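You operate a simulated robot arm through the tools that you are given. There is no shell and no other tool.

You run a simulated robot arm. Do the job below in one go: nothing can be reset, and whatever is moved stays where it is left.

Task
Put things in order on the top of the tinkering table. At the end: the yellow battery stands where the red lipstick stood; the red lipstick stands where the brown dust brush stood; the brown dust brush stands where the green lime jar stood; the green lime jar stands on top of the orange shoe box; whatever was shut is shut again. Leave all else as you found it, and nothing knocked over.

The check looks at the end state, three seconds after you hand in, the way a careful person would. Anything else that was tipped, shoved, dropped, spilled or broken makes it a failure.

Robot
A 6-joint arm with a two-finger gripper, fixed in place. Base frame: the origin is at the foot of the arm, x ahead of it, y to its left, z up; the work surface is at about z = 0. Readings come in mm, rad, newtons and seconds.
With the tool pointing down near the work surface it reaches from about 240 to 620 mm from the base axis. Its first joint turns from -1.152 to 1.152 rad. Payload 1.37 kg.
Tool frame: the origin (TCP) lies between the finger pads and is the grasp point; the fingertips stand 22 mm ahead of it; z points along the fingers, y is the line along which they close. The gripper opens to 92 mm; its body begins 65 mm behind the TCP.
Orientation is that of the tool frame in the base frame, as a unit quaternion [x, y, z, w]. With the fingers straight down and closing along the base's y, the tool's x points along the base's -x, its y along +y and its z along -z.

Tools
- The arm moves only by the tool apply_moves. Its arguments are lists of equal length, an entry for each row: "delta_pos": the shift along the tool's x, y, z in mm, a list of three; "dr": the turn, a rotation vector about the tool's x, y, z in rad, a list of three. In form: {"delta_pos": [[dx, dy, dz], ...], "dr": [[rx, ry, rz], ...]}. A call has 1 to 20 rows; each row is the pose to reach, as a shift and turn from the pose commanded when the call began, along the tool's axes at that moment. "gripper" is the gripper command, from -1 (fully open) to 1 (shut), values between in proportion, set as the call begins (left out, the last holds). Each row takes 0.2 s and may step no farther than 50 mm and 0.15 rad from the row before; otherwise, or with a gripper value out of range, the whole call is refused. Where a pose cannot be reached the arm comes as near as it can. A force on the tool above 40 N (or 10 N above the force at the start of the call, whichever is more), or a blocked arm, ends the call early, and 0.2 s more pass. Each finger travels about 59.9 mm/s and halts on what it meets, pressing with about 26 N; the grip force reading is that of the motor and also rises with nothing between the fingers. The clock runs only during rows and for 0.2 s after the last one: add rows that repeat a pose to give the fingers time. The reply holds the time, the measured pose of the TCP, the force on the tool along the base axes, the opening and the grip force, in the units named above and with some noise, with the torque about the TCP (base axes, N m) and any sound that the robot's microphone picked up.
- Cameras (640 x 400 px; columns grow to the right, rows downward): "scene" is fixed at [48.5, -435.7, 598.6]; the picture's right is [0.70, -0.71, 0.00], its down [-0.30, -0.30, -0.91] and it looks along [0.65, 0.64, -0.42] (base axes); focal length 314 px, centre (320, 200). "wrist" rides on the gripper at [71, 19, -102] in the tool frame; the picture's right is [-0.26, 0.97, 0.00], its down [-0.75, -0.20, -0.63] and it looks along [-0.60, -0.16, 0.78] (tool axes); focal length 280 px, centre (320, 200). There is no depth. A picture from a camera that has moved, and an enlarged one, comes with that camera's place and axes in the base frame and with its lens.
- grab_frame(camera): a new picture of that camera. It takes no simulated time.
- inspect(camera, box): a new picture of the part [left, top, right, bottom] of that camera's present view, enlarged. It takes no simulated time.
- close_job(): hands the job in; it is judged then, once.

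Nothing tells you positions but the pictures and the camera data. Unless the task says otherwise, let go and move clear before handing in.

The tools are called after "Call:" by a JSON object that holds its "fn" and its "kwargs". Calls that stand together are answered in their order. apply_moves: Moves the arm, as the interface text tells. Its arguments: {"type":"object","properties":{"delta_pos":{"type":"array","items":{"type":"array","items":{"type":"number"}}},"dr":{"type":"array","items":{"type":"array","items":{"type":"number"}}},"gripper":{"type":"number"}},"required":["delta_pos","dr"]} The other tools are called the same way: grab_frame (camera) takes a picture; inspect (camera, box) takes an enlarged picture of a part of a camera's view; close_job () hands the job in.

At the start:

```text
time: 0.0
ee_pos: [466.7, 4.3, 344.4]
ee_rot: [0.0, 1.0, 0.0, 0.0]
contact_force: [0.2, -0.2, 0.1]
moment: [0.01, 0.02, 0.04]
gripper_width: 92.1
grasp_force: 0.2
```

scene: 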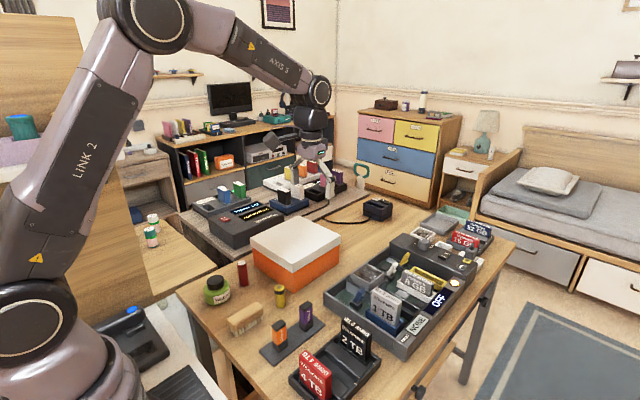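
wrist: 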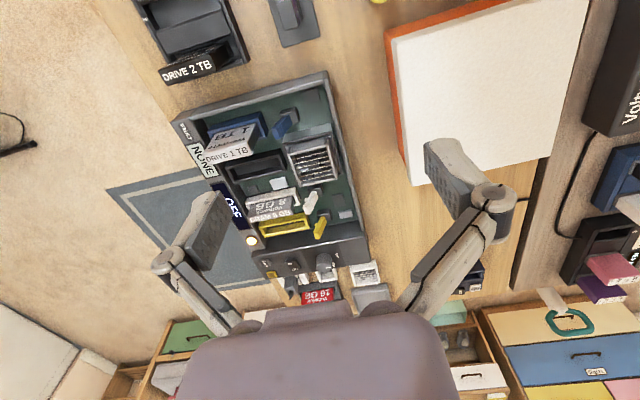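

I see the table with the shoe box (white lid, orange body), a green jar, a red lipstick, a yellow battery, and a brown brush near the front left. I'll look closer before moving.

Call:
{"fn": "inspect", "kwargs": {"camera": "scene", "box": [180, 200, 360, 360]}}

Call:
{"fn": "inspect", "kwargs": {"camera": "scene", "box": [180, 240, 300, 340]}}

Call:
{"fn": "inspect", "kwargs": {"camera": "scene", "box": [200, 140, 420, 300]}}

Call:
{"fn": "inspect", "kwargs": {"camera": "scene", "box": [280, 200, 520, 400]}}

```text
2.50 times, centred on (270, 280) of scene
camera zoom: at [48.5, -435.7, 598.6], right [0.7, -0.71, 0.0], down [-0.3, -0.3, -0.91], along [0.65, 0.64, -0.42], focal length 786 px, centre (445, 0)
```

zoom: 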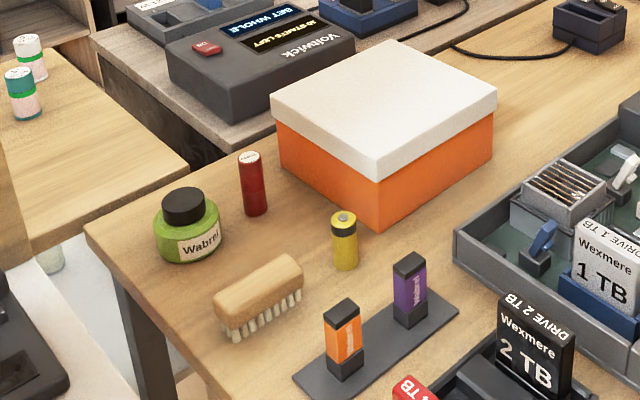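

```text
4.00 times, centred on (240, 290) of scene
camera zoom: at [48.5, -435.7, 598.6], right [0.7, -0.71, 0.0], down [-0.3, -0.3, -0.91], along [0.65, 0.64, -0.42], focal length 1257 px, centre (640, -160)
```

zoom: 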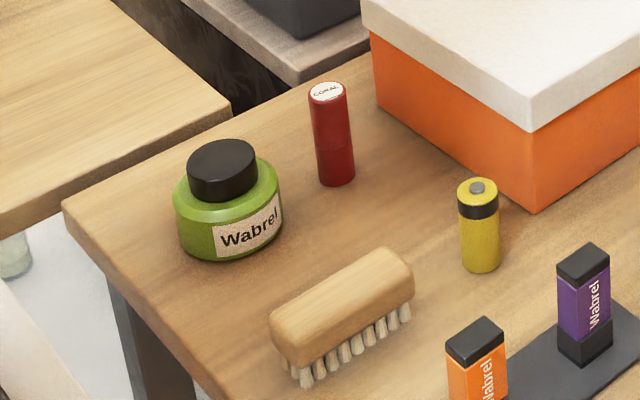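

```text
2.50 times, centred on (310, 220) of scene
camera zoom: at [48.5, -435.7, 598.6], right [0.7, -0.71, 0.0], down [-0.3, -0.3, -0.91], along [0.65, 0.64, -0.42], focal length 786 px, centre (345, 150)
```

zoom: 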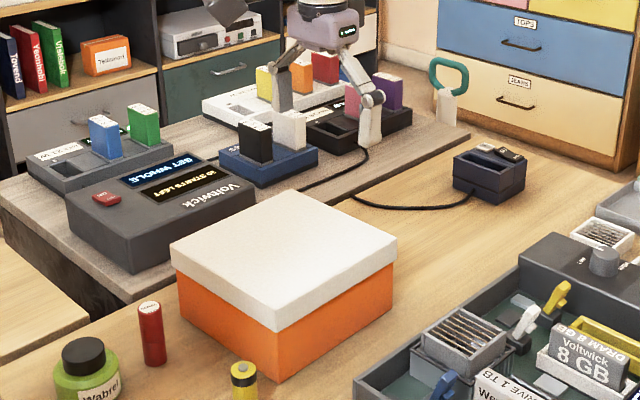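

```text
2.00 times, centred on (400, 300) of scene
camera zoom: at [48.5, -435.7, 598.6], right [0.7, -0.71, 0.0], down [-0.3, -0.3, -0.91], along [0.65, 0.64, -0.42], focal length 628 px, centre (160, 0)
```

zoom: 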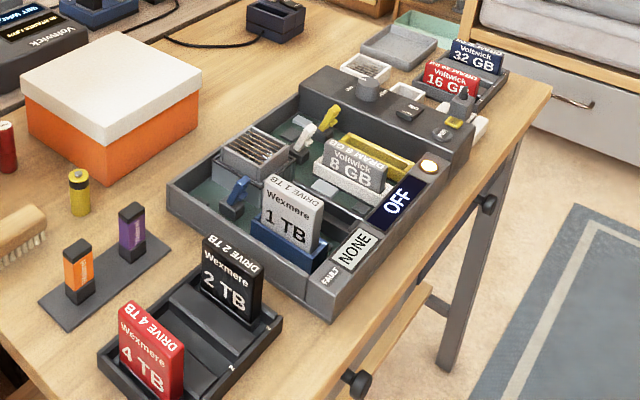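

I see everything I need near the table's left corner: roughly jar (322,222), lipstick (405,222), battery (425,83), brush (330,88) lying lengthwise along x, and box top near z=100. I'll move above this area at height and look with the wrist camera.

Call:
{"fn": "apply_moves", "kwargs": {"delta_pos": [[29.3, 31.1, 8.9], [58.7, 62.3, 17.8], [88, 93.4, 26.6], [117.4, 124.6, 35.5], [146.7, 155.7, 44.4], [146.7, 155.7, 44.4]], "dr": [[0, 0, 0], [0, 0, 0], [0, 0, 0], [0, 0, 0], [0, 0, 0], [0, 0, 0]], "gripper": -1}}

Call:
{"fn": "grab_frame", "kwargs": {"camera": "wrist"}}

Call:
{"fn": "grab_frame", "kwargs": {"camera": "scene"}}

```text
time: 1.4
ee_pos: [321.2, 160.6, 297.1]
ee_rot: [0.001, 1.0, 0.0, 0.0]
contact_force: [-0.8, -0.2, 0.0]
moment: [0.0, -0.01, -0.03]
gripper_width: 92.0
grasp_force: 0.1
```

```text
taken
camera wrist: at [249.8, 178.6, 399.7], right [0.26, 0.97, 0.0], down [0.75, -0.2, 0.63], along [0.6, -0.16, -0.78], focal length 280 px, centre (320, 200)
```

wrist: 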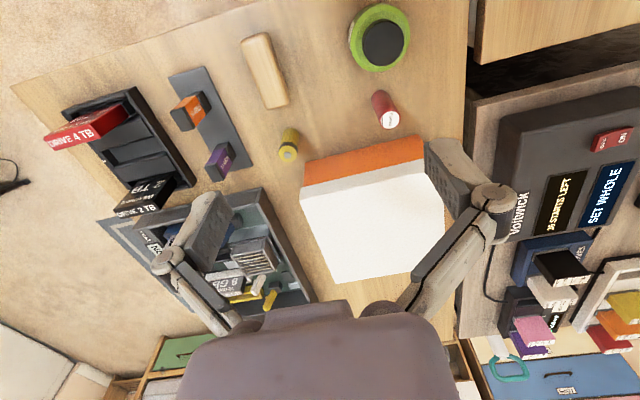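

```text
taken
```

scene: 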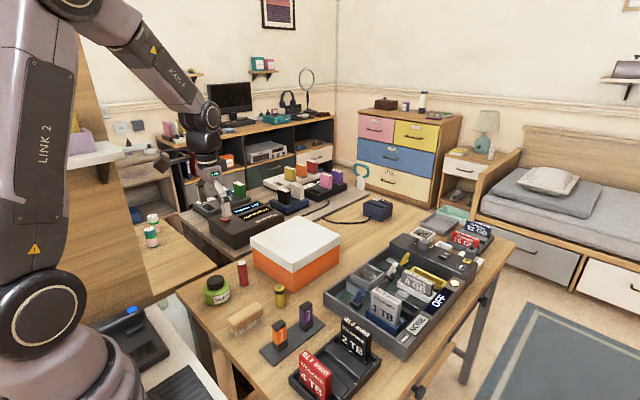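

The wrist view shows all four objects and the box from above. I'll enlarge to locate them precisely.

Call:
{"fn": "inspect", "kwargs": {"camera": "wrist", "box": [320, 0, 480, 100]}}

Call:
{"fn": "inspect", "kwargs": {"camera": "wrist", "box": [200, 20, 360, 180]}}

Call:
{"fn": "inspect", "kwargs": {"camera": "wrist", "box": [270, 80, 470, 300]}}

Call:
{"fn": "inspect", "kwargs": {"camera": "scene", "box": [195, 250, 295, 340]}}

```text
4.00 times, centred on (400, 50) of wrist
camera zoom: at [249.8, 178.6, 399.7], right [0.26, 0.97, 0.0], down [0.75, -0.2, 0.63], along [0.6, -0.16, -0.78], focal length 1122 px, centre (0, 800)
```

zoom: 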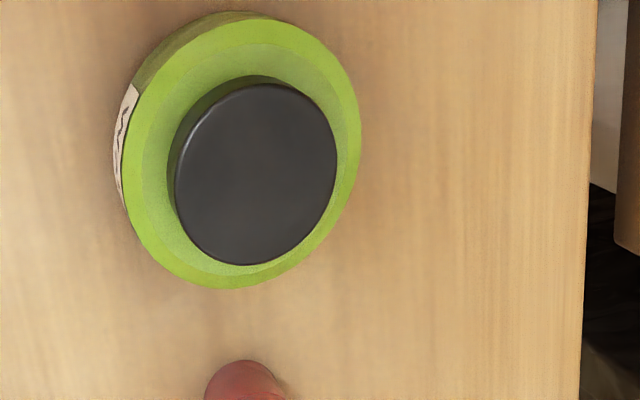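

```text
2.50 times, centred on (280, 100) of wrist
camera zoom: at [249.8, 178.6, 399.7], right [0.26, 0.97, 0.0], down [0.75, -0.2, 0.63], along [0.6, -0.16, -0.78], focal length 701 px, centre (420, 450)
```

zoom: 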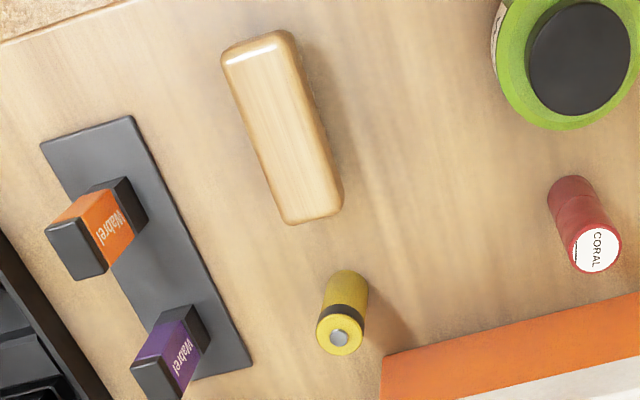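

```text
1.82 times, centred on (370, 190) of wrist
camera zoom: at [249.8, 178.6, 399.7], right [0.26, 0.97, 0.0], down [0.75, -0.2, 0.63], along [0.6, -0.16, -0.78], focal length 510 px, centre (229, 218)
```

zoom: 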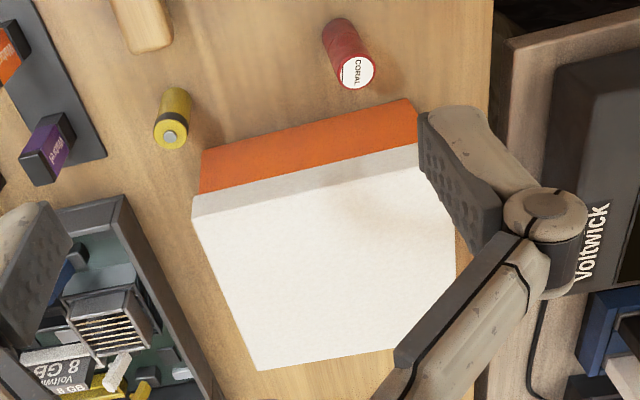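

```text
4.44 times, centred on (245, 295) of scene
camera zoom: at [48.5, -435.7, 598.6], right [0.7, -0.71, 0.0], down [-0.3, -0.3, -0.91], along [0.65, 0.64, -0.42], focal length 1396 px, centre (653, -222)
```

zoom: 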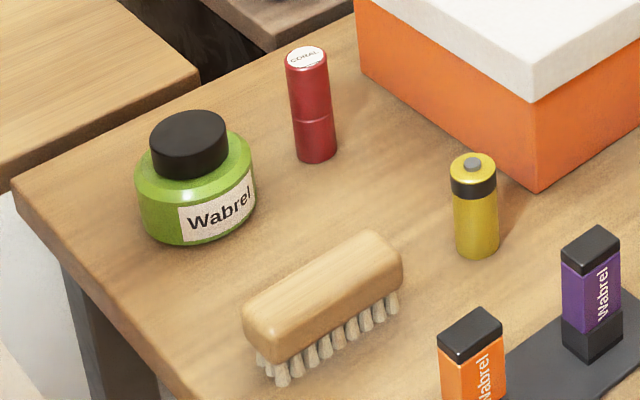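

The jar's cap centre comes out around (322,229), with a body about 70 mm wide. I'll move above it and lower partway to check centring.

Call:
{"fn": "apply_moves", "kwargs": {"delta_pos": [[0, 34, 20], [-2, 68, 40], [-2, 68, 85], [-2, 68, 130], [-2, 68, 130]], "dr": [[0, 0, 0], [0, 0, 0], [0, 0, 0], [0, 0, 0], [0, 0, 0]], "gripper": -1}}

Call:
{"fn": "grab_frame", "kwargs": {"camera": "wrist"}}

Call:
{"fn": "inspect", "kwargs": {"camera": "scene", "box": [160, 200, 320, 300]}}

```text
time: 2.6
ee_pos: [324.3, 228.3, 170.4]
ee_rot: [-0.001, 1.0, 0.0, 0.001]
contact_force: [-0.3, -0.1, -0.2]
moment: [0.05, 0.0, 0.0]
gripper_width: 91.9
grasp_force: 0.1
```

```text
taken
camera wrist: at [252.0, 246.6, 271.6], right [0.26, 0.97, 0.0], down [0.75, -0.2, 0.62], along [0.6, -0.16, -0.78], focal length 280 px, centre (320, 200)
```

wrist: 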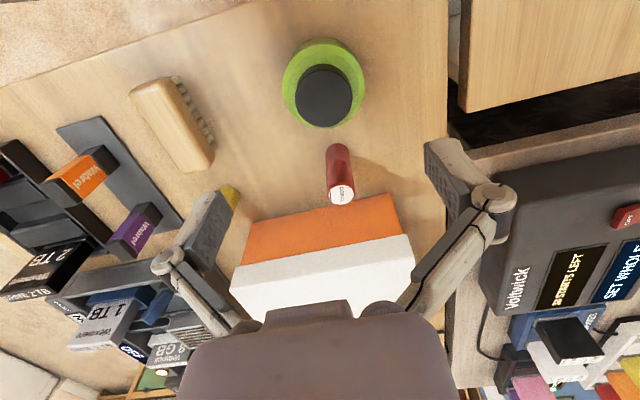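

```text
4.00 times, centred on (240, 250) of scene
camera zoom: at [48.5, -435.7, 598.6], right [0.7, -0.71, 0.0], down [-0.3, -0.3, -0.91], along [0.65, 0.64, -0.42], focal length 1257 px, centre (640, 0)
```

zoom: 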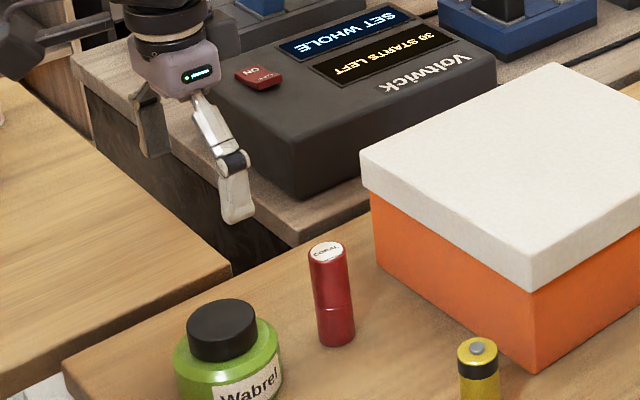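

The jar sits in view below the open fingers. I'll zoom to pin down its cap and base.

Call:
{"fn": "inspect", "kwargs": {"camera": "wrist", "box": [260, 20, 420, 140]}}

Call:
{"fn": "inspect", "kwargs": {"camera": "wrist", "box": [120, 60, 400, 240]}}

```text
3.33 times, centred on (340, 80) of wrist
camera zoom: at [252.0, 246.6, 271.6], right [0.26, 0.97, 0.0], down [0.75, -0.2, 0.62], along [0.6, -0.16, -0.78], focal length 935 px, centre (253, 600)
```

zoom: 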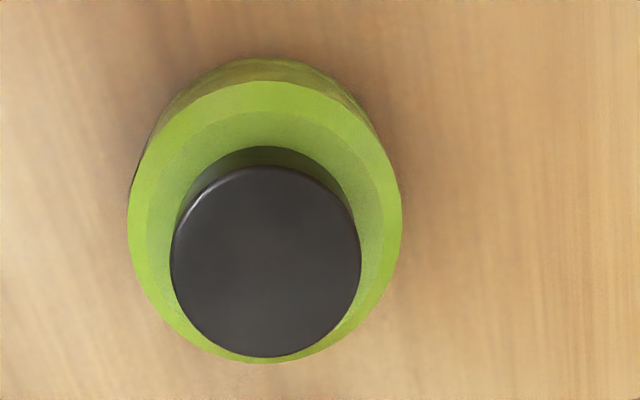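

```text
2.22 times, centred on (260, 150) of wrist
camera zoom: at [252.0, 246.6, 271.6], right [0.26, 0.97, 0.0], down [0.75, -0.2, 0.62], along [0.6, -0.16, -0.78], focal length 623 px, centre (453, 311)
```

zoom: 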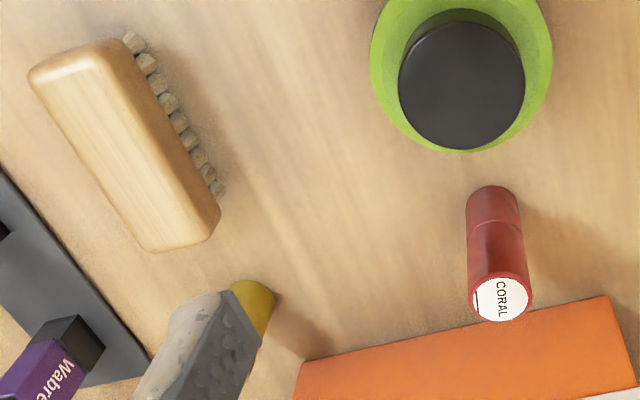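

The jar centre works out at about (322,230.5), top near z=57. I'll shift 2.5 mm to the left and lower to just above it for one more check.

Call:
{"fn": "apply_moves", "kwargs": {"delta_pos": [[1, 2.5, 25], [1, 2.5, 50], [1, 2.5, 75], [1, 2.5, 75]], "dr": [[0, 0, 0], [0, 0, 0], [0, 0, 0], [0, 0, 0]]}}

Call:
{"fn": "grab_frame", "kwargs": {"camera": "wrist"}}

Call:
{"fn": "inspect", "kwargs": {"camera": "scene", "box": [160, 210, 320, 310]}}

```text
time: 3.6
ee_pos: [323.4, 230.4, 96.4]
ee_rot: [0.0, 1.0, 0.0, 0.0]
contact_force: [0.5, -0.3, 0.3]
moment: [-0.01, 0.0, 0.0]
gripper_width: 92.2
grasp_force: 0.0
```

```text
taken
camera wrist: at [251.4, 249.7, 196.5], right [0.26, 0.97, 0.0], down [0.75, -0.2, 0.63], along [0.6, -0.16, -0.78], focal length 280 px, centre (320, 200)
```

wrist: 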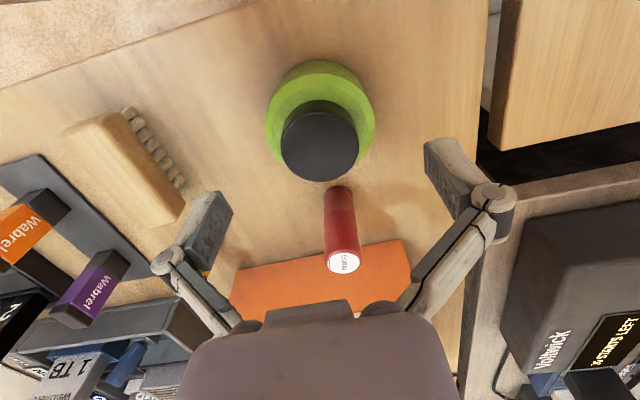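

```text
4.00 times, centred on (240, 260) of scene
camera zoom: at [48.5, -435.7, 598.6], right [0.7, -0.71, 0.0], down [-0.3, -0.3, -0.91], along [0.65, 0.64, -0.42], focal length 1257 px, centre (640, -40)
```

zoom: 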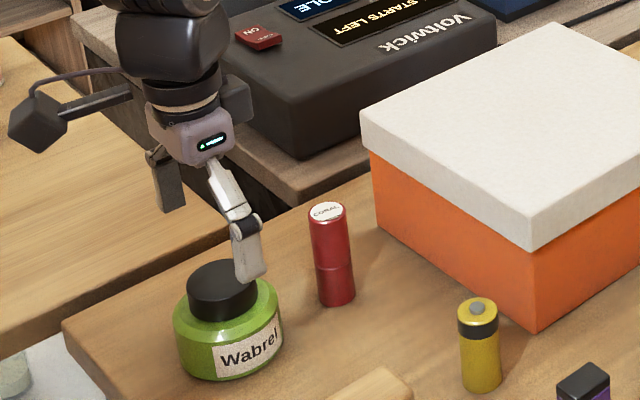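

The jar is centred under the gripper to within a millimetre. I'll lower the fingers around its body.

Call:
{"fn": "apply_moves", "kwargs": {"delta_pos": [[0, 0, 20], [0, 0, 40], [0, 0, 55], [0, 0, 66], [0, 0, 66]], "dr": [[0, 0, 0], [0, 0, 0], [0, 0, 0], [0, 0, 0], [0, 0, 0]]}}

Call:
{"fn": "grab_frame", "kwargs": {"camera": "wrist"}}

Call:
{"fn": "inspect", "kwargs": {"camera": "scene", "box": [160, 230, 320, 330]}}

```text
time: 4.8
ee_pos: [323.1, 230.1, 28.3]
ee_rot: [0.0, 1.0, 0.0, -0.001]
contact_force: [0.4, 0.5, 0.5]
moment: [-0.02, -0.01, -0.02]
gripper_width: 92.1
grasp_force: 0.0
```

```text
taken
camera wrist: at [250.6, 250.7, 130.3], right [0.26, 0.97, 0.0], down [0.75, -0.2, 0.63], along [0.6, -0.16, -0.78], focal length 280 px, centre (320, 200)
```

wrist: 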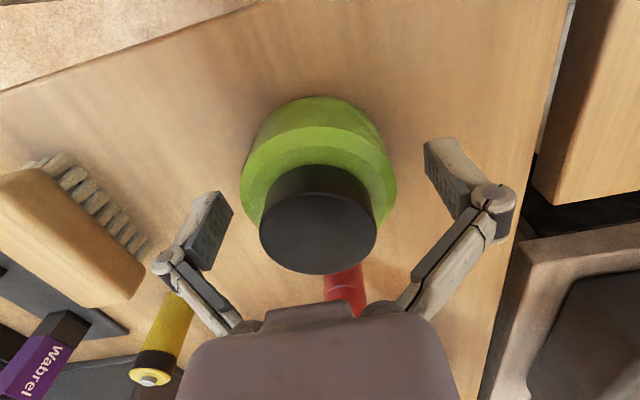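

```text
4.00 times, centred on (240, 280) of scene
camera zoom: at [48.5, -435.7, 598.6], right [0.7, -0.71, 0.0], down [-0.3, -0.3, -0.91], along [0.65, 0.64, -0.42], focal length 1257 px, centre (640, -120)
```

zoom: 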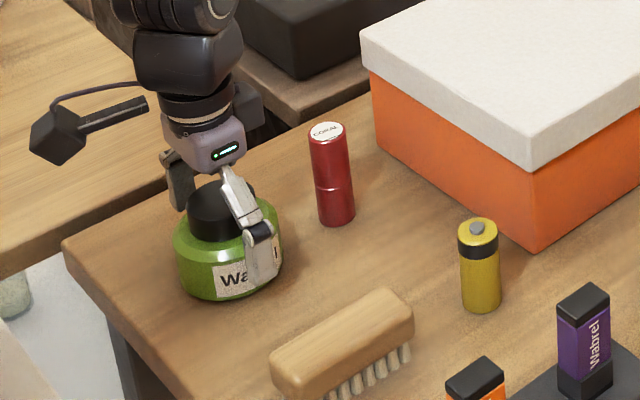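

The fingers straddle the jar body symmetrically. I'll close on it.

Call:
{"fn": "apply_moves", "kwargs": {"delta_pos": [[0, 0, 0], [0, 0, 0], [0, 0, 0], [0, 0, 0], [0, 0, 0]], "dr": [[0, 0, 0], [0, 0, 0], [0, 0, 0], [0, 0, 0], [0, 0, 0]], "gripper": 1}}

Call:
{"fn": "grab_frame", "kwargs": {"camera": "wrist"}}

```text
time: 6.0
ee_pos: [322.5, 231.2, 29.4]
ee_rot: [0.0, 1.0, -0.001, 0.0]
contact_force: [-0.9, -2.9, 9.4]
moment: [-0.08, 0.03, -0.02]
gripper_width: 67.4
grasp_force: 26.5
```

```text
taken
camera wrist: at [250.6, 250.6, 130.7], right [0.26, 0.97, 0.0], down [0.75, -0.2, 0.63], along [0.6, -0.16, -0.78], focal length 280 px, centre (320, 200)
```

wrist: 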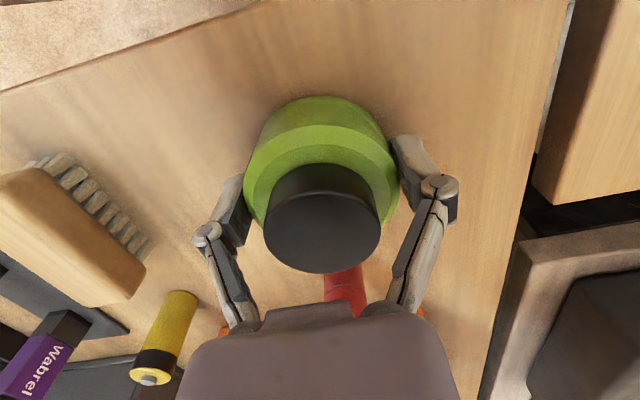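

The gripper holds at 67 mm with full grip force. I'll lift gently and check the jar comes up.

Call:
{"fn": "apply_moves", "kwargs": {"delta_pos": [[0, 0, -4], [0, 0, -12], [0, 0, -30], [0, 0, -60], [0, 0, -60]], "dr": [[0, 0, 0], [0, 0, 0], [0, 0, 0], [0, 0, 0], [0, 0, 0]]}}

Call:
{"fn": "grab_frame", "kwargs": {"camera": "wrist"}}

Call:
{"fn": "grab_frame", "kwargs": {"camera": "scene"}}

```text
time: 7.2
ee_pos: [321.1, 232.4, 89.3]
ee_rot: [0.0, 1.0, 0.0, 0.001]
contact_force: [0.7, 0.2, -2.3]
moment: [0.01, 0.03, -0.02]
gripper_width: 67.1
grasp_force: 26.4
```

```text
taken
camera wrist: at [248.4, 250.5, 190.1], right [0.26, 0.97, 0.0], down [0.75, -0.2, 0.62], along [0.6, -0.16, -0.78], focal length 280 px, centre (320, 200)
```

wrist: 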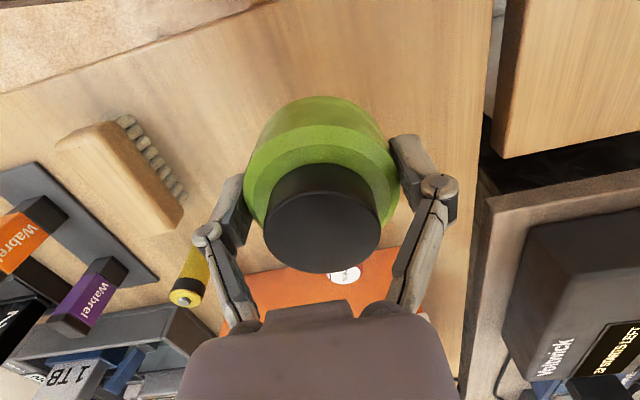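

```text
taken
```

scene: 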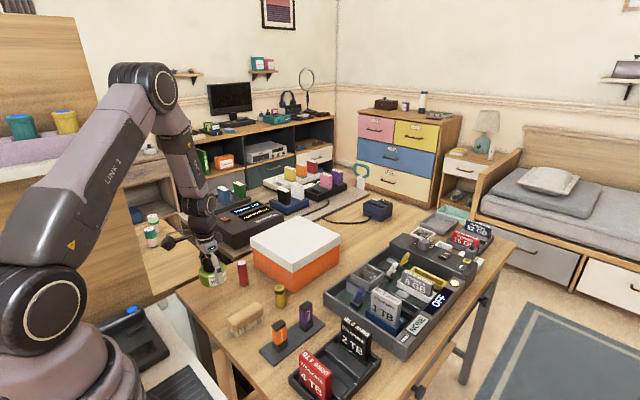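

The jar is held firmly and hanging clear. I'll raise it above the box height and carry it over the lid, at about (548,177).

Call:
{"fn": "apply_moves", "kwargs": {"delta_pos": [[0, 0, -30], [0, 0, -65], [0, 0, -100], [0, 0, -120], [-32, -7.5, -120], [-65, -15, -120], [-100, -23, -120], [-135, -31.5, -120], [-170, -40, -120], [-200, -47, -120], [-227, -53.5, -120], [-227, -53.5, -120]], "dr": [[0, 0, 0], [0, 0, 0], [0, 0, 0], [0, 0, 0], [0, 0, 0], [0, 0, 0], [0, 0, 0], [0, 0, 0], [0, 0, 0], [0, 0, 0], [0, 0, 0], [0, 0, 0]]}}

Call:
{"fn": "grab_frame", "kwargs": {"camera": "wrist"}}

Call:
{"fn": "inspect", "kwargs": {"camera": "scene", "box": [200, 140, 400, 300]}}

```text
time: 9.8
ee_pos: [547.3, 177.1, 212.0]
ee_rot: [0.0, 1.0, 0.0, 0.001]
contact_force: [-0.1, -1.0, -2.0]
moment: [0.0, 0.0, 0.01]
gripper_width: 67.1
grasp_force: 26.3
```

```text
taken
camera wrist: at [477.1, 195.6, 311.7], right [0.26, 0.97, 0.0], down [0.75, -0.2, 0.62], along [0.6, -0.16, -0.78], focal length 280 px, centre (320, 200)
```

wrist: 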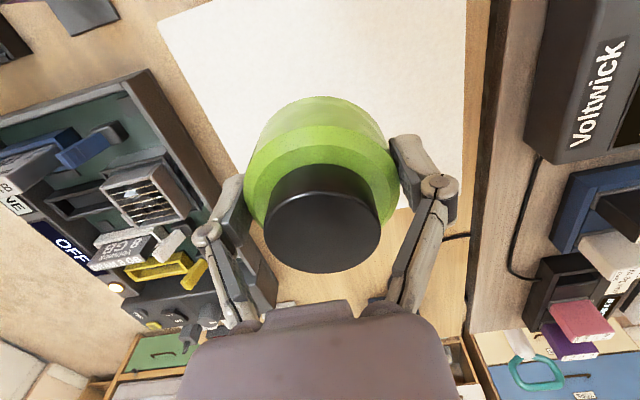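

```text
2.50 times, centred on (300, 220) of scene
camera zoom: at [48.5, -435.7, 598.6], right [0.7, -0.71, 0.0], down [-0.3, -0.3, -0.91], along [0.65, 0.64, -0.42], focal length 786 px, centre (370, 150)
```

zoom: 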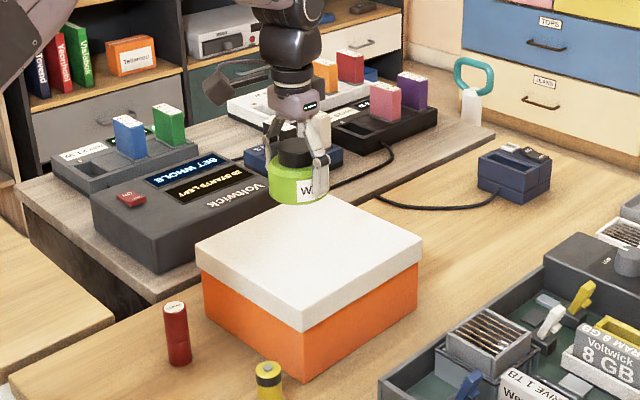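

The jar is over the lid with clearance. I'll lower it most of the way.

Call:
{"fn": "apply_moves", "kwargs": {"delta_pos": [[0, 0, 20], [0, 0, 40], [0, 0, 55], [0, 0, 64], [0, 0, 64]], "dr": [[0, 0, 0], [0, 0, 0], [0, 0, 0], [0, 0, 0], [0, 0, 0]]}}

Call:
{"fn": "inspect", "kwargs": {"camera": "scene", "box": [240, 170, 360, 270]}}

```text
time: 11.0
ee_pos: [548.5, 178.4, 144.5]
ee_rot: [0.0, 1.0, 0.0, 0.001]
contact_force: [-0.5, 0.2, -1.7]
moment: [0.03, -0.01, -0.05]
gripper_width: 67.2
grasp_force: 26.7
```

```text
4.00 times, centred on (300, 220) of scene
camera zoom: at [48.5, -435.7, 598.6], right [0.7, -0.71, 0.0], down [-0.3, -0.3, -0.91], along [0.65, 0.64, -0.42], focal length 1257 px, centre (400, 120)
```

zoom: 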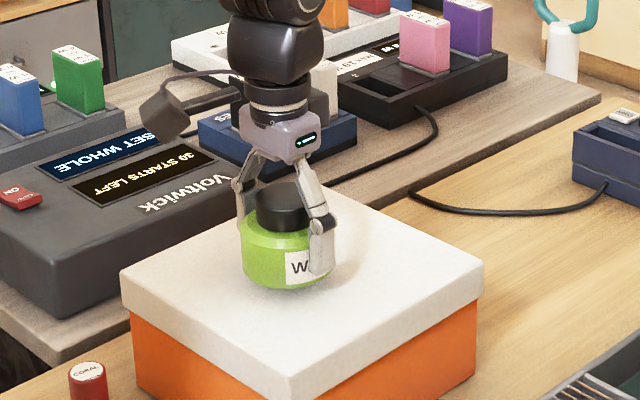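

The jar is about a centimetre above the lid. I'll go down in small steps and watch the force.

Call:
{"fn": "apply_moves", "kwargs": {"delta_pos": [[0, 0, 2], [0, 0, 4], [0, 0, 6], [0, 0, 7], [0, 0, 7]], "dr": [[0, 0, 0], [0, 0, 0], [0, 0, 0], [0, 0, 0], [0, 0, 0]]}}

Call:
{"fn": "inspect", "kwargs": {"camera": "scene", "box": [270, 200, 330, 250]}}

```text
time: 12.2
ee_pos: [547.1, 177.3, 137.6]
ee_rot: [0.0, 1.0, 0.001, 0.0]
contact_force: [0.5, 0.2, -1.3]
moment: [0.0, 0.01, -0.03]
gripper_width: 66.8
grasp_force: 26.4
```

```text
8.00 times, centred on (300, 225) of scene
camera zoom: at [48.5, -435.7, 598.6], right [0.7, -0.71, 0.0], down [-0.3, -0.3, -0.91], along [0.65, 0.64, -0.42], focal length 2514 px, centre (480, 0)
```

zoom: 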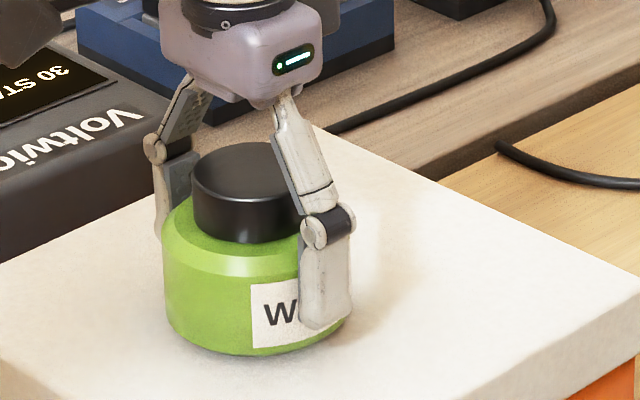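

No contact yet. I'll continue a millimetre at a time.

Call:
{"fn": "apply_moves", "kwargs": {"delta_pos": [[0, 0, 1], [0, 0, 2], [0, 0, 3], [0, 0, 3]], "dr": [[0, 0, 0], [0, 0, 0], [0, 0, 0], [0, 0, 0]]}}

```text
time: 13.2
ee_pos: [548.1, 177.0, 134.6]
ee_rot: [-0.001, 1.0, 0.0, 0.002]
contact_force: [-0.4, 0.8, 2.8]
moment: [0.07, 0.06, 0.0]
gripper_width: 67.1
grasp_force: 26.2
```

The force turned positive, so the jar has touched the lid. I'll open the fingers and then rise straight up.

Call:
{"fn": "apply_moves", "kwargs": {"delta_pos": [[0, 0, 0], [0, 0, 0], [0, 0, 0], [0, 0, 0]], "dr": [[0, 0, 0], [0, 0, 0], [0, 0, 0], [0, 0, 0]], "gripper": -1}}

Call:
{"fn": "grab_frame", "kwargs": {"camera": "wrist"}}

Call:
{"fn": "inspect", "kwargs": {"camera": "scene", "box": [250, 190, 350, 270]}}

```text
time: 14.2
ee_pos: [547.6, 177.7, 134.7]
ee_rot: [0.0, 1.0, 0.0, 0.0]
contact_force: [0.9, 0.7, 0.0]
moment: [-0.01, -0.02, 0.0]
gripper_width: 91.9
grasp_force: 0.0
```

```text
taken
camera wrist: at [476.2, 196.4, 235.3], right [0.26, 0.97, 0.0], down [0.75, -0.2, 0.63], along [0.6, -0.16, -0.78], focal length 280 px, centre (320, 200)
```

wrist: 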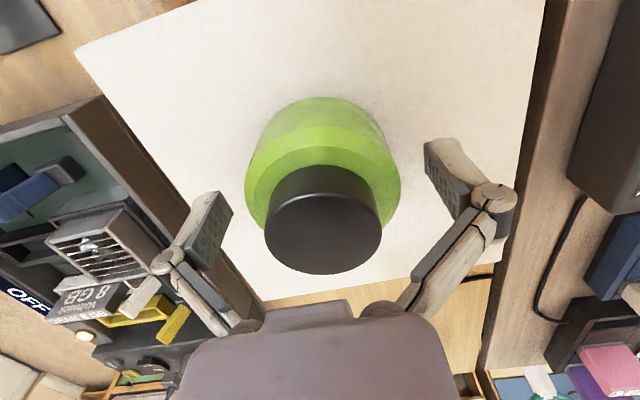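

```text
5.00 times, centred on (300, 230) of scene
camera zoom: at [48.5, -435.7, 598.6], right [0.7, -0.71, 0.0], down [-0.3, -0.3, -0.91], along [0.65, 0.64, -0.42], focal length 1571 px, centre (420, 50)
```

zoom: 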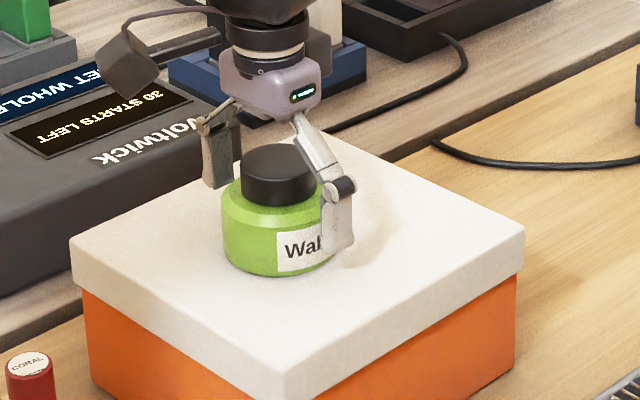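

The jar stands squarely on the lid. I'll rise clear and go over to look at the brush.

Call:
{"fn": "apply_moves", "kwargs": {"delta_pos": [[0, 0, -15], [0, 0, -40], [0, 0, -80], [0, 0, -100], [38, -14.5, -100], [76, -29, -100], [114, -43.5, -100], [152, -58, -100], [190, -72.5, -100], [226, -87, -95], [226, -87, -60], [226, -87, -60]], "dr": [[0, 0, 0], [0, 0, 0], [0, 0, 0], [0, 0, 0], [0, 0, 0], [0, 0, 0], [0, 0, 0], [0, 0, 0], [0, 0, 0], [0, 0, 0], [0, 0, 0], [0, 0, 0]]}}

Call:
{"fn": "grab_frame", "kwargs": {"camera": "wrist"}}

Call:
{"fn": "inspect", "kwargs": {"camera": "wrist", "box": [240, 20, 400, 140]}}

Call:
{"fn": "grab_frame", "kwargs": {"camera": "scene"}}

```text
time: 16.8
ee_pos: [321.6, 89.1, 196.0]
ee_rot: [0.001, 1.0, 0.0, 0.0]
contact_force: [-0.7, 0.6, -0.2]
moment: [-0.01, -0.02, 0.02]
gripper_width: 92.3
grasp_force: 0.1
```

```text
taken
camera wrist: at [251.0, 108.0, 297.0], right [0.26, 0.97, 0.0], down [0.75, -0.2, 0.63], along [0.6, -0.16, -0.78], focal length 280 px, centre (320, 200)
```

wrist: 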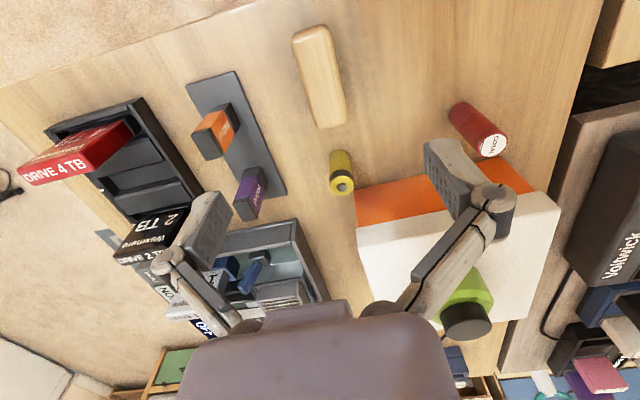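

```text
3.33 times, centred on (320, 80) of wrist
camera zoom: at [251.0, 108.0, 297.0], right [0.26, 0.97, 0.0], down [0.75, -0.2, 0.63], along [0.6, -0.16, -0.78], focal length 935 px, centre (320, 600)
```

zoom: 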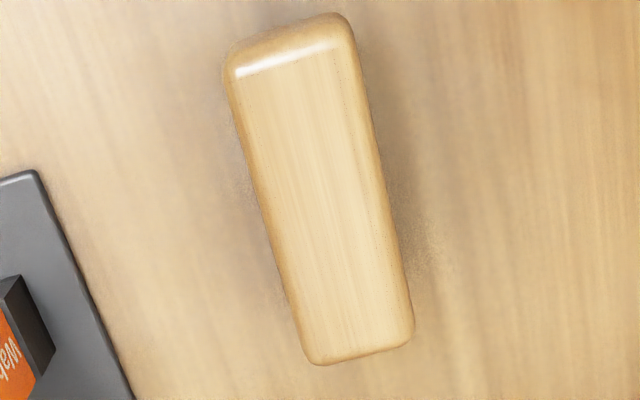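

```text
taken
```

scene: 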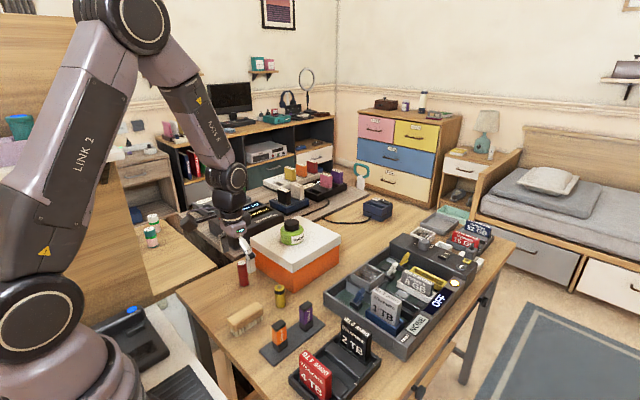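

The brush lies along x, centred near (322,91), about 31 mm wide and 75 mm long. I'll set a medium opening, lower partway and check.

Call:
{"fn": "apply_moves", "kwargs": {"delta_pos": [[-0.5, 1.6, 30], [-0.5, 1.6, 60], [-0.5, 1.6, 90], [-0.5, 1.6, 105], [-0.5, 1.6, 105]], "dr": [[0, 0, 0], [0, 0, 0], [0, 0, 0], [0, 0, 0], [0, 0, 0]], "gripper": -0.4}}

Call:
{"fn": "grab_frame", "kwargs": {"camera": "wrist"}}

Call:
{"fn": "inspect", "kwargs": {"camera": "scene", "box": [190, 240, 330, 350]}}

```text
time: 18.0
ee_pos: [324.3, 92.4, 87.3]
ee_rot: [-0.001, 1.0, 0.0, -0.001]
contact_force: [0.0, 0.1, 0.2]
moment: [0.01, 0.02, 0.01]
gripper_width: 64.4
grasp_force: 0.0
```

```text
taken
camera wrist: at [251.8, 112.3, 189.7], right [0.26, 0.97, 0.0], down [0.75, -0.2, 0.63], along [0.6, -0.16, -0.78], focal length 280 px, centre (320, 200)
```

wrist: 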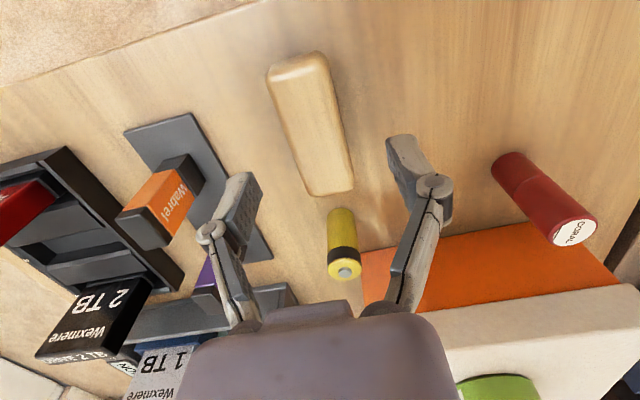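

```text
3.64 times, centred on (260, 295) of scene
camera zoom: at [48.5, -435.7, 598.6], right [0.7, -0.71, 0.0], down [-0.3, -0.3, -0.91], along [0.65, 0.64, -0.42], focal length 1143 px, centre (538, -146)
```

zoom: 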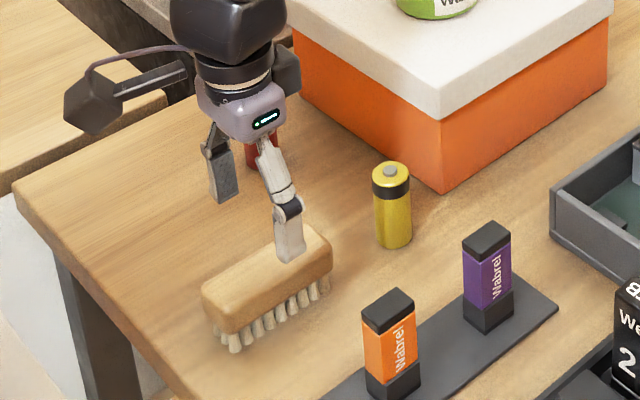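

The brush is centred between the fingers. I'll lower to its wooden body and close.

Call:
{"fn": "apply_moves", "kwargs": {"delta_pos": [[0, -1, 20], [0, -1, 40], [0, -1, 50], [0, -1, 56], [0, -1, 56]], "dr": [[0, 0, 0], [0, 0, 0], [0, 0, 0], [0, 0, 0], [0, 0, 0]]}}

Call:
{"fn": "inspect", "kwargs": {"camera": "scene", "box": [200, 270, 300, 350]}}

Call:
{"fn": "grab_frame", "kwargs": {"camera": "wrist"}}

```text
time: 19.2
ee_pos: [324.1, 91.0, 31.7]
ee_rot: [0.0, 1.0, 0.0, 0.0]
contact_force: [0.3, -0.8, 0.8]
moment: [-0.01, -0.01, -0.01]
gripper_width: 64.4
grasp_force: 0.2
```

```text
5.00 times, centred on (250, 310) of scene
camera zoom: at [48.5, -435.7, 598.6], right [0.7, -0.71, 0.0], down [-0.3, -0.3, -0.91], along [0.65, 0.64, -0.42], focal length 1571 px, centre (670, -350)
```

zoom: 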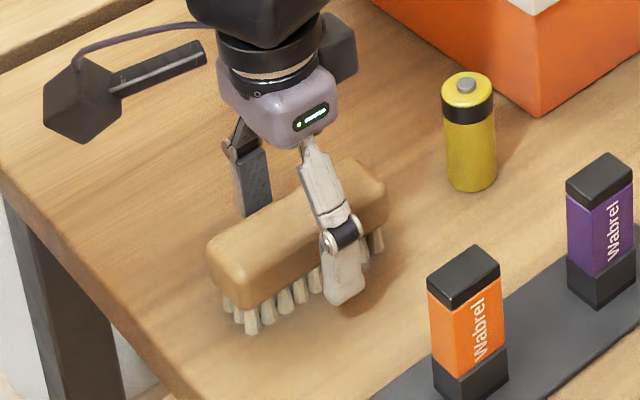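

```text
taken
camera wrist: at [251.9, 110.1, 134.1], right [0.26, 0.97, 0.0], down [0.75, -0.2, 0.62], along [0.6, -0.16, -0.78], focal length 280 px, centre (320, 200)
```

wrist: 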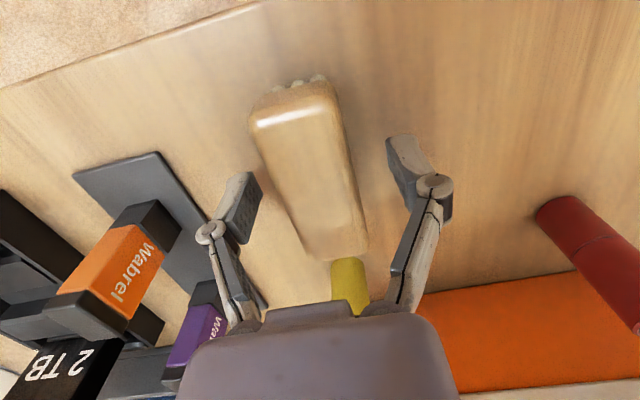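

The fingers straddle the brush at mid-length and contact will be on the wood. Closing now.

Call:
{"fn": "apply_moves", "kwargs": {"delta_pos": [[0, 0, 0], [0, 0, 0], [0, 0, 0], [0, 0, 0], [0, 0, 0]], "dr": [[0, 0, 0], [0, 0, 0], [0, 0, 0], [0, 0, 0], [0, 0, 0]], "gripper": 1}}

Call:
{"fn": "grab_frame", "kwargs": {"camera": "wrist"}}

Call:
{"fn": "inspect", "kwargs": {"camera": "scene", "box": [200, 270, 300, 350]}}

```text
time: 20.4
ee_pos: [324.2, 91.2, 32.1]
ee_rot: [0.0, 1.0, 0.001, 0.0]
contact_force: [0.3, -1.7, 4.0]
moment: [0.02, 0.06, -0.05]
gripper_width: 32.7
grasp_force: 25.8
```

```text
taken
camera wrist: at [252.0, 110.1, 134.3], right [0.26, 0.97, 0.0], down [0.75, -0.2, 0.63], along [0.6, -0.16, -0.78], focal length 280 px, centre (320, 200)
```

wrist: 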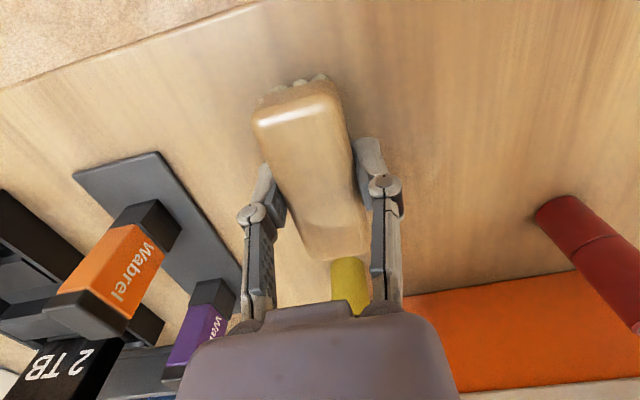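

```text
5.00 times, centred on (250, 310) of scene
camera zoom: at [48.5, -435.7, 598.6], right [0.7, -0.71, 0.0], down [-0.3, -0.3, -0.91], along [0.65, 0.64, -0.42], focal length 1571 px, centre (670, -350)
```

zoom: 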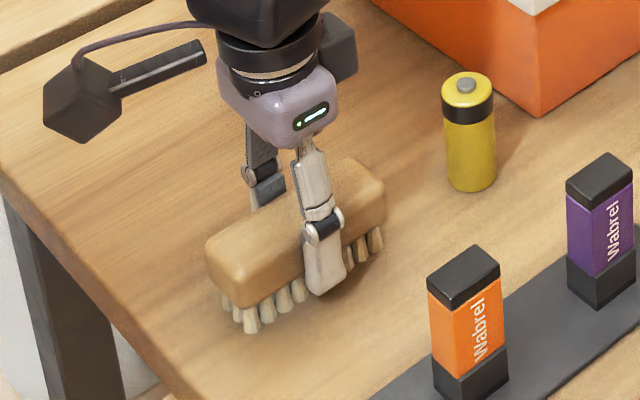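

The brush is gripped at 32.7 mm. I'll lift it and carry it along +y to the jar's old spot at (321,229).

Call:
{"fn": "apply_moves", "kwargs": {"delta_pos": [[0, 0, -5], [0, 0, -20], [0, 0, -45], [0, 0, -70], [0.3, 30, -80], [0.6, 65, -80], [0.9, 100, -80], [1.2, 125, -80], [1.2, 138.6, -80], [1.2, 138.6, -80]], "dr": [[0, 0, 0], [0, 0, 0], [0, 0, 0], [0, 0, 0], [0, 0, 0], [0, 0, 0], [0, 0, 0], [0, 0, 0], [0, 0, 0], [0, 0, 0]]}}

Call:
{"fn": "grab_frame", "kwargs": {"camera": "wrist"}}

Call:
{"fn": "inspect", "kwargs": {"camera": "scene", "box": [160, 210, 320, 330]}}

```text
time: 22.6
ee_pos: [319.3, 230.6, 113.6]
ee_rot: [0.0, 1.0, 0.0, 0.0]
contact_force: [0.0, -0.1, -0.7]
moment: [-0.03, 0.03, 0.03]
gripper_width: 32.7
grasp_force: 25.9
```

```text
taken
camera wrist: at [248.5, 249.3, 215.1], right [0.26, 0.97, 0.0], down [0.75, -0.2, 0.62], along [0.6, -0.16, -0.78], focal length 280 px, centre (320, 200)
```

wrist: 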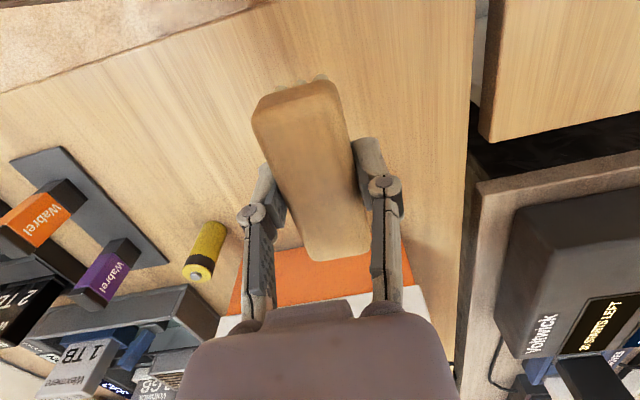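

```text
3.33 times, centred on (240, 270) of scene
camera zoom: at [48.5, -435.7, 598.6], right [0.7, -0.71, 0.0], down [-0.3, -0.3, -0.91], along [0.65, 0.64, -0.42], focal length 1047 px, centre (587, -33)
```

zoom: 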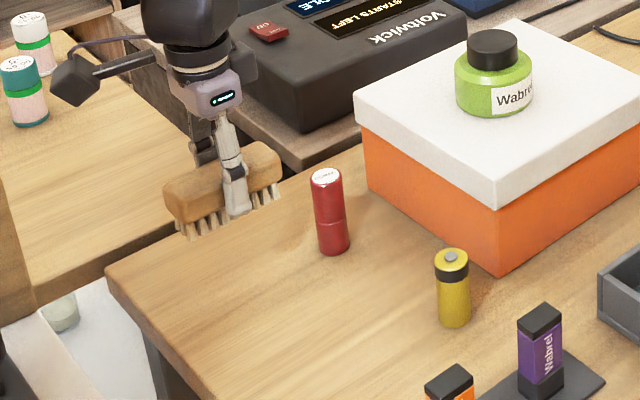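

The brush hovers over the jar's old spot, clear of the lipstick. I'll lower it to just above the table.

Call:
{"fn": "apply_moves", "kwargs": {"delta_pos": [[-2, -1, 25], [-2, -1, 50], [-2, -1, 66], [-2, -1, 74], [-2, -1, 77], [-2, -1, 77]], "dr": [[0, 0, 0], [0, 0, 0], [0, 0, 0], [0, 0, 0], [0, 0, 0], [0, 0, 0]]}}

Call:
{"fn": "inspect", "kwargs": {"camera": "scene", "box": [180, 240, 280, 320]}}

```text
time: 24.0
ee_pos: [323.5, 227.6, 37.0]
ee_rot: [0.0, 1.0, 0.001, 0.0]
contact_force: [-1.1, -1.5, -1.3]
moment: [0.03, 0.02, -0.01]
gripper_width: 32.7
grasp_force: 25.9
```

```text
5.00 times, centred on (230, 280) of scene
camera zoom: at [48.5, -435.7, 598.6], right [0.7, -0.71, 0.0], down [-0.3, -0.3, -0.91], along [0.65, 0.64, -0.42], focal length 1571 px, centre (770, -200)
```

zoom: 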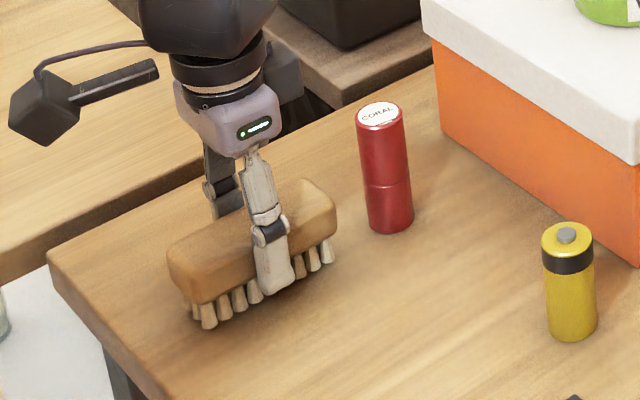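

The bristles are about 4 mm above the table. I'll finish lowering in 1 mm steps.

Call:
{"fn": "apply_moves", "kwargs": {"delta_pos": [[0, 0, 1], [0, 0, 2], [0, 0, 3], [0, 0, 3]], "dr": [[0, 0, 0], [0, 0, 0], [0, 0, 0], [0, 0, 0]]}}

```text
time: 25.0
ee_pos: [322.6, 228.0, 33.3]
ee_rot: [0.0, 1.0, 0.0, -0.001]
contact_force: [-0.5, 0.1, 0.1]
moment: [-0.03, 0.0, 0.03]
gripper_width: 32.8
grasp_force: 25.9
```

Call:
{"fn": "apply_moves", "kwargs": {"delta_pos": [[0, 0, 1], [0, 0, 1], [0, 0, 1]], "dr": [[0, 0, 0], [0, 0, 0], [0, 0, 0]]}}

Call:
{"fn": "inspect", "kwargs": {"camera": "scene", "box": [190, 255, 250, 305]}}

```text
time: 25.8
ee_pos: [323.3, 228.7, 33.4]
ee_rot: [0.0, 1.0, 0.0, 0.0]
contact_force: [-2.5, -2.4, 13.3]
moment: [-0.09, 0.05, 0.0]
gripper_width: 32.8
grasp_force: 26.1
```

```text
8.00 times, centred on (220, 280) of scene
camera zoom: at [48.5, -435.7, 598.5], right [0.7, -0.71, 0.0], down [-0.3, -0.29, -0.91], along [0.65, 0.64, -0.42], focal length 2514 px, centre (1120, -440)
```

zoom: 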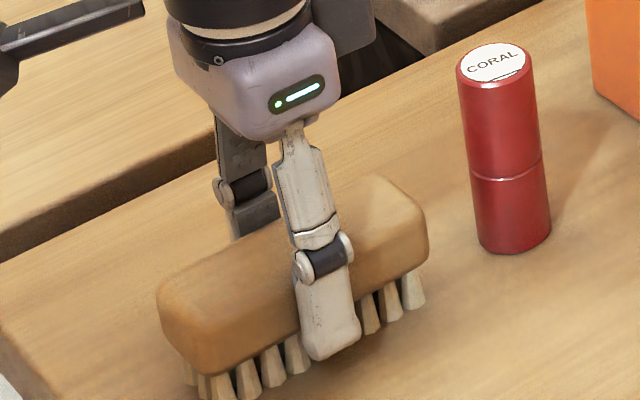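

The bristles are resting on the table now. I'll open the fingers and rise.

Call:
{"fn": "apply_moves", "kwargs": {"delta_pos": [[0, 0, -0.5], [0, 0, -0.5], [0, 0, -0.5], [0, 0, -0.5]], "dr": [[0, 0, 0], [0, 0, 0], [0, 0, 0], [0, 0, 0]], "gripper": -0.4}}

Call:
{"fn": "grab_frame", "kwargs": {"camera": "wrist"}}

Call:
{"fn": "inspect", "kwargs": {"camera": "scene", "box": [180, 240, 280, 320]}}

```text
time: 26.8
ee_pos: [323.6, 228.9, 33.4]
ee_rot: [-0.001, 1.0, -0.001, 0.0]
contact_force: [-0.9, 0.4, -0.2]
moment: [0.02, -0.01, 0.0]
gripper_width: 64.4
grasp_force: 0.1
```

```text
taken
camera wrist: at [251.8, 247.7, 134.7], right [0.26, 0.97, 0.0], down [0.75, -0.2, 0.63], along [0.6, -0.16, -0.78], focal length 280 px, centre (320, 200)
```

wrist: 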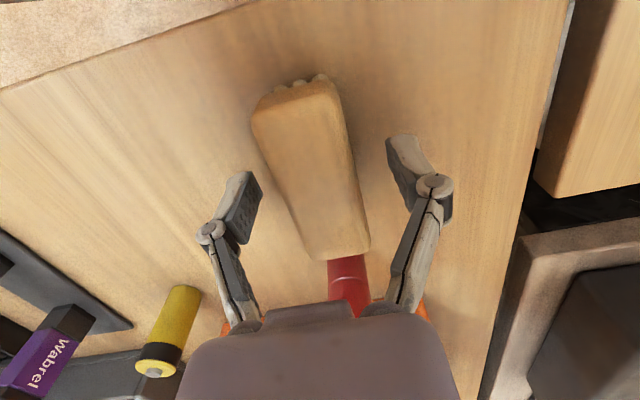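

```text
5.00 times, centred on (230, 280) of scene
camera zoom: at [48.5, -435.7, 598.6], right [0.7, -0.71, 0.0], down [-0.3, -0.3, -0.91], along [0.65, 0.64, -0.42], focal length 1571 px, centre (770, -200)
```

zoom: 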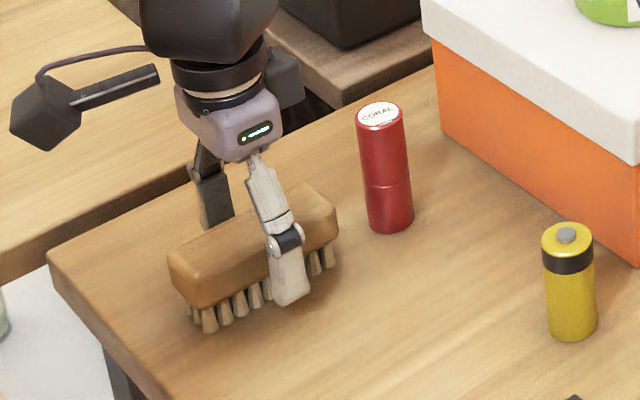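

The brush stands on the jar's old spot. I'll rise and move over the lipstick near (407,225) to look.

Call:
{"fn": "apply_moves", "kwargs": {"delta_pos": [[0, 0, -20], [0, 0, -50], [0, 0, -90], [0, 0, -120], [-30, -1, -120], [-60, -2, -120], [-83.7, -3.2, -120], [-83.7, -3.2, -120]], "dr": [[0, 0, 0], [0, 0, 0], [0, 0, 0], [0, 0, 0], [0, 0, 0], [0, 0, 0], [0, 0, 0], [0, 0, 0]]}}

Call:
{"fn": "grab_frame", "kwargs": {"camera": "wrist"}}

Call:
{"fn": "inspect", "kwargs": {"camera": "wrist", "box": [240, 20, 400, 140]}}

Call:
{"fn": "inspect", "kwargs": {"camera": "scene", "box": [180, 230, 300, 320]}}

```text
time: 28.6
ee_pos: [406.6, 224.2, 151.5]
ee_rot: [0.0, 1.0, 0.0, -0.001]
contact_force: [-0.5, 0.3, -0.1]
moment: [0.0, 0.01, 0.02]
gripper_width: 64.4
grasp_force: 0.2
```

```text
taken
camera wrist: at [334.9, 244.1, 254.1], right [0.26, 0.97, 0.0], down [0.75, -0.2, 0.63], along [0.6, -0.16, -0.78], focal length 280 px, centre (320, 200)
```

wrist: 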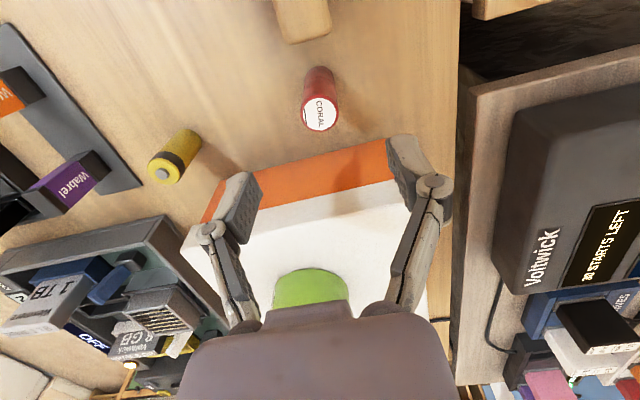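

```text
3.33 times, centred on (320, 80) of wrist
camera zoom: at [334.9, 244.1, 254.1], right [0.26, 0.97, 0.0], down [0.75, -0.2, 0.63], along [0.6, -0.16, -0.78], focal length 935 px, centre (320, 600)
```

zoom: 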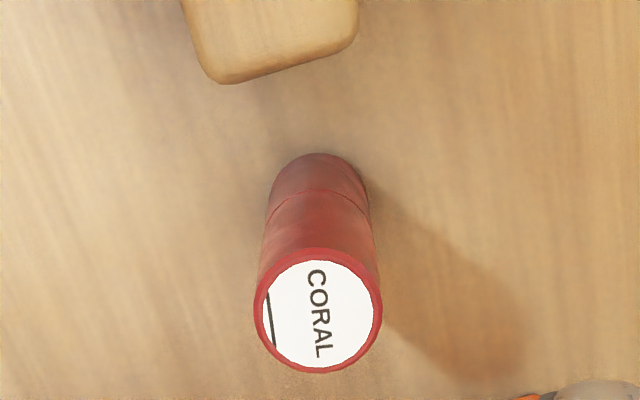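

```text
4.44 times, centred on (240, 275) of scene
camera zoom: at [48.5, -435.7, 598.6], right [0.7, -0.71, 0.0], down [-0.3, -0.3, -0.91], along [0.65, 0.64, -0.42], focal length 1396 px, centre (676, -133)
```

zoom: 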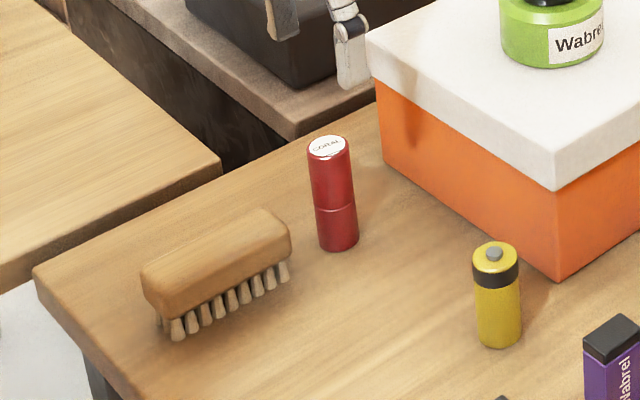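

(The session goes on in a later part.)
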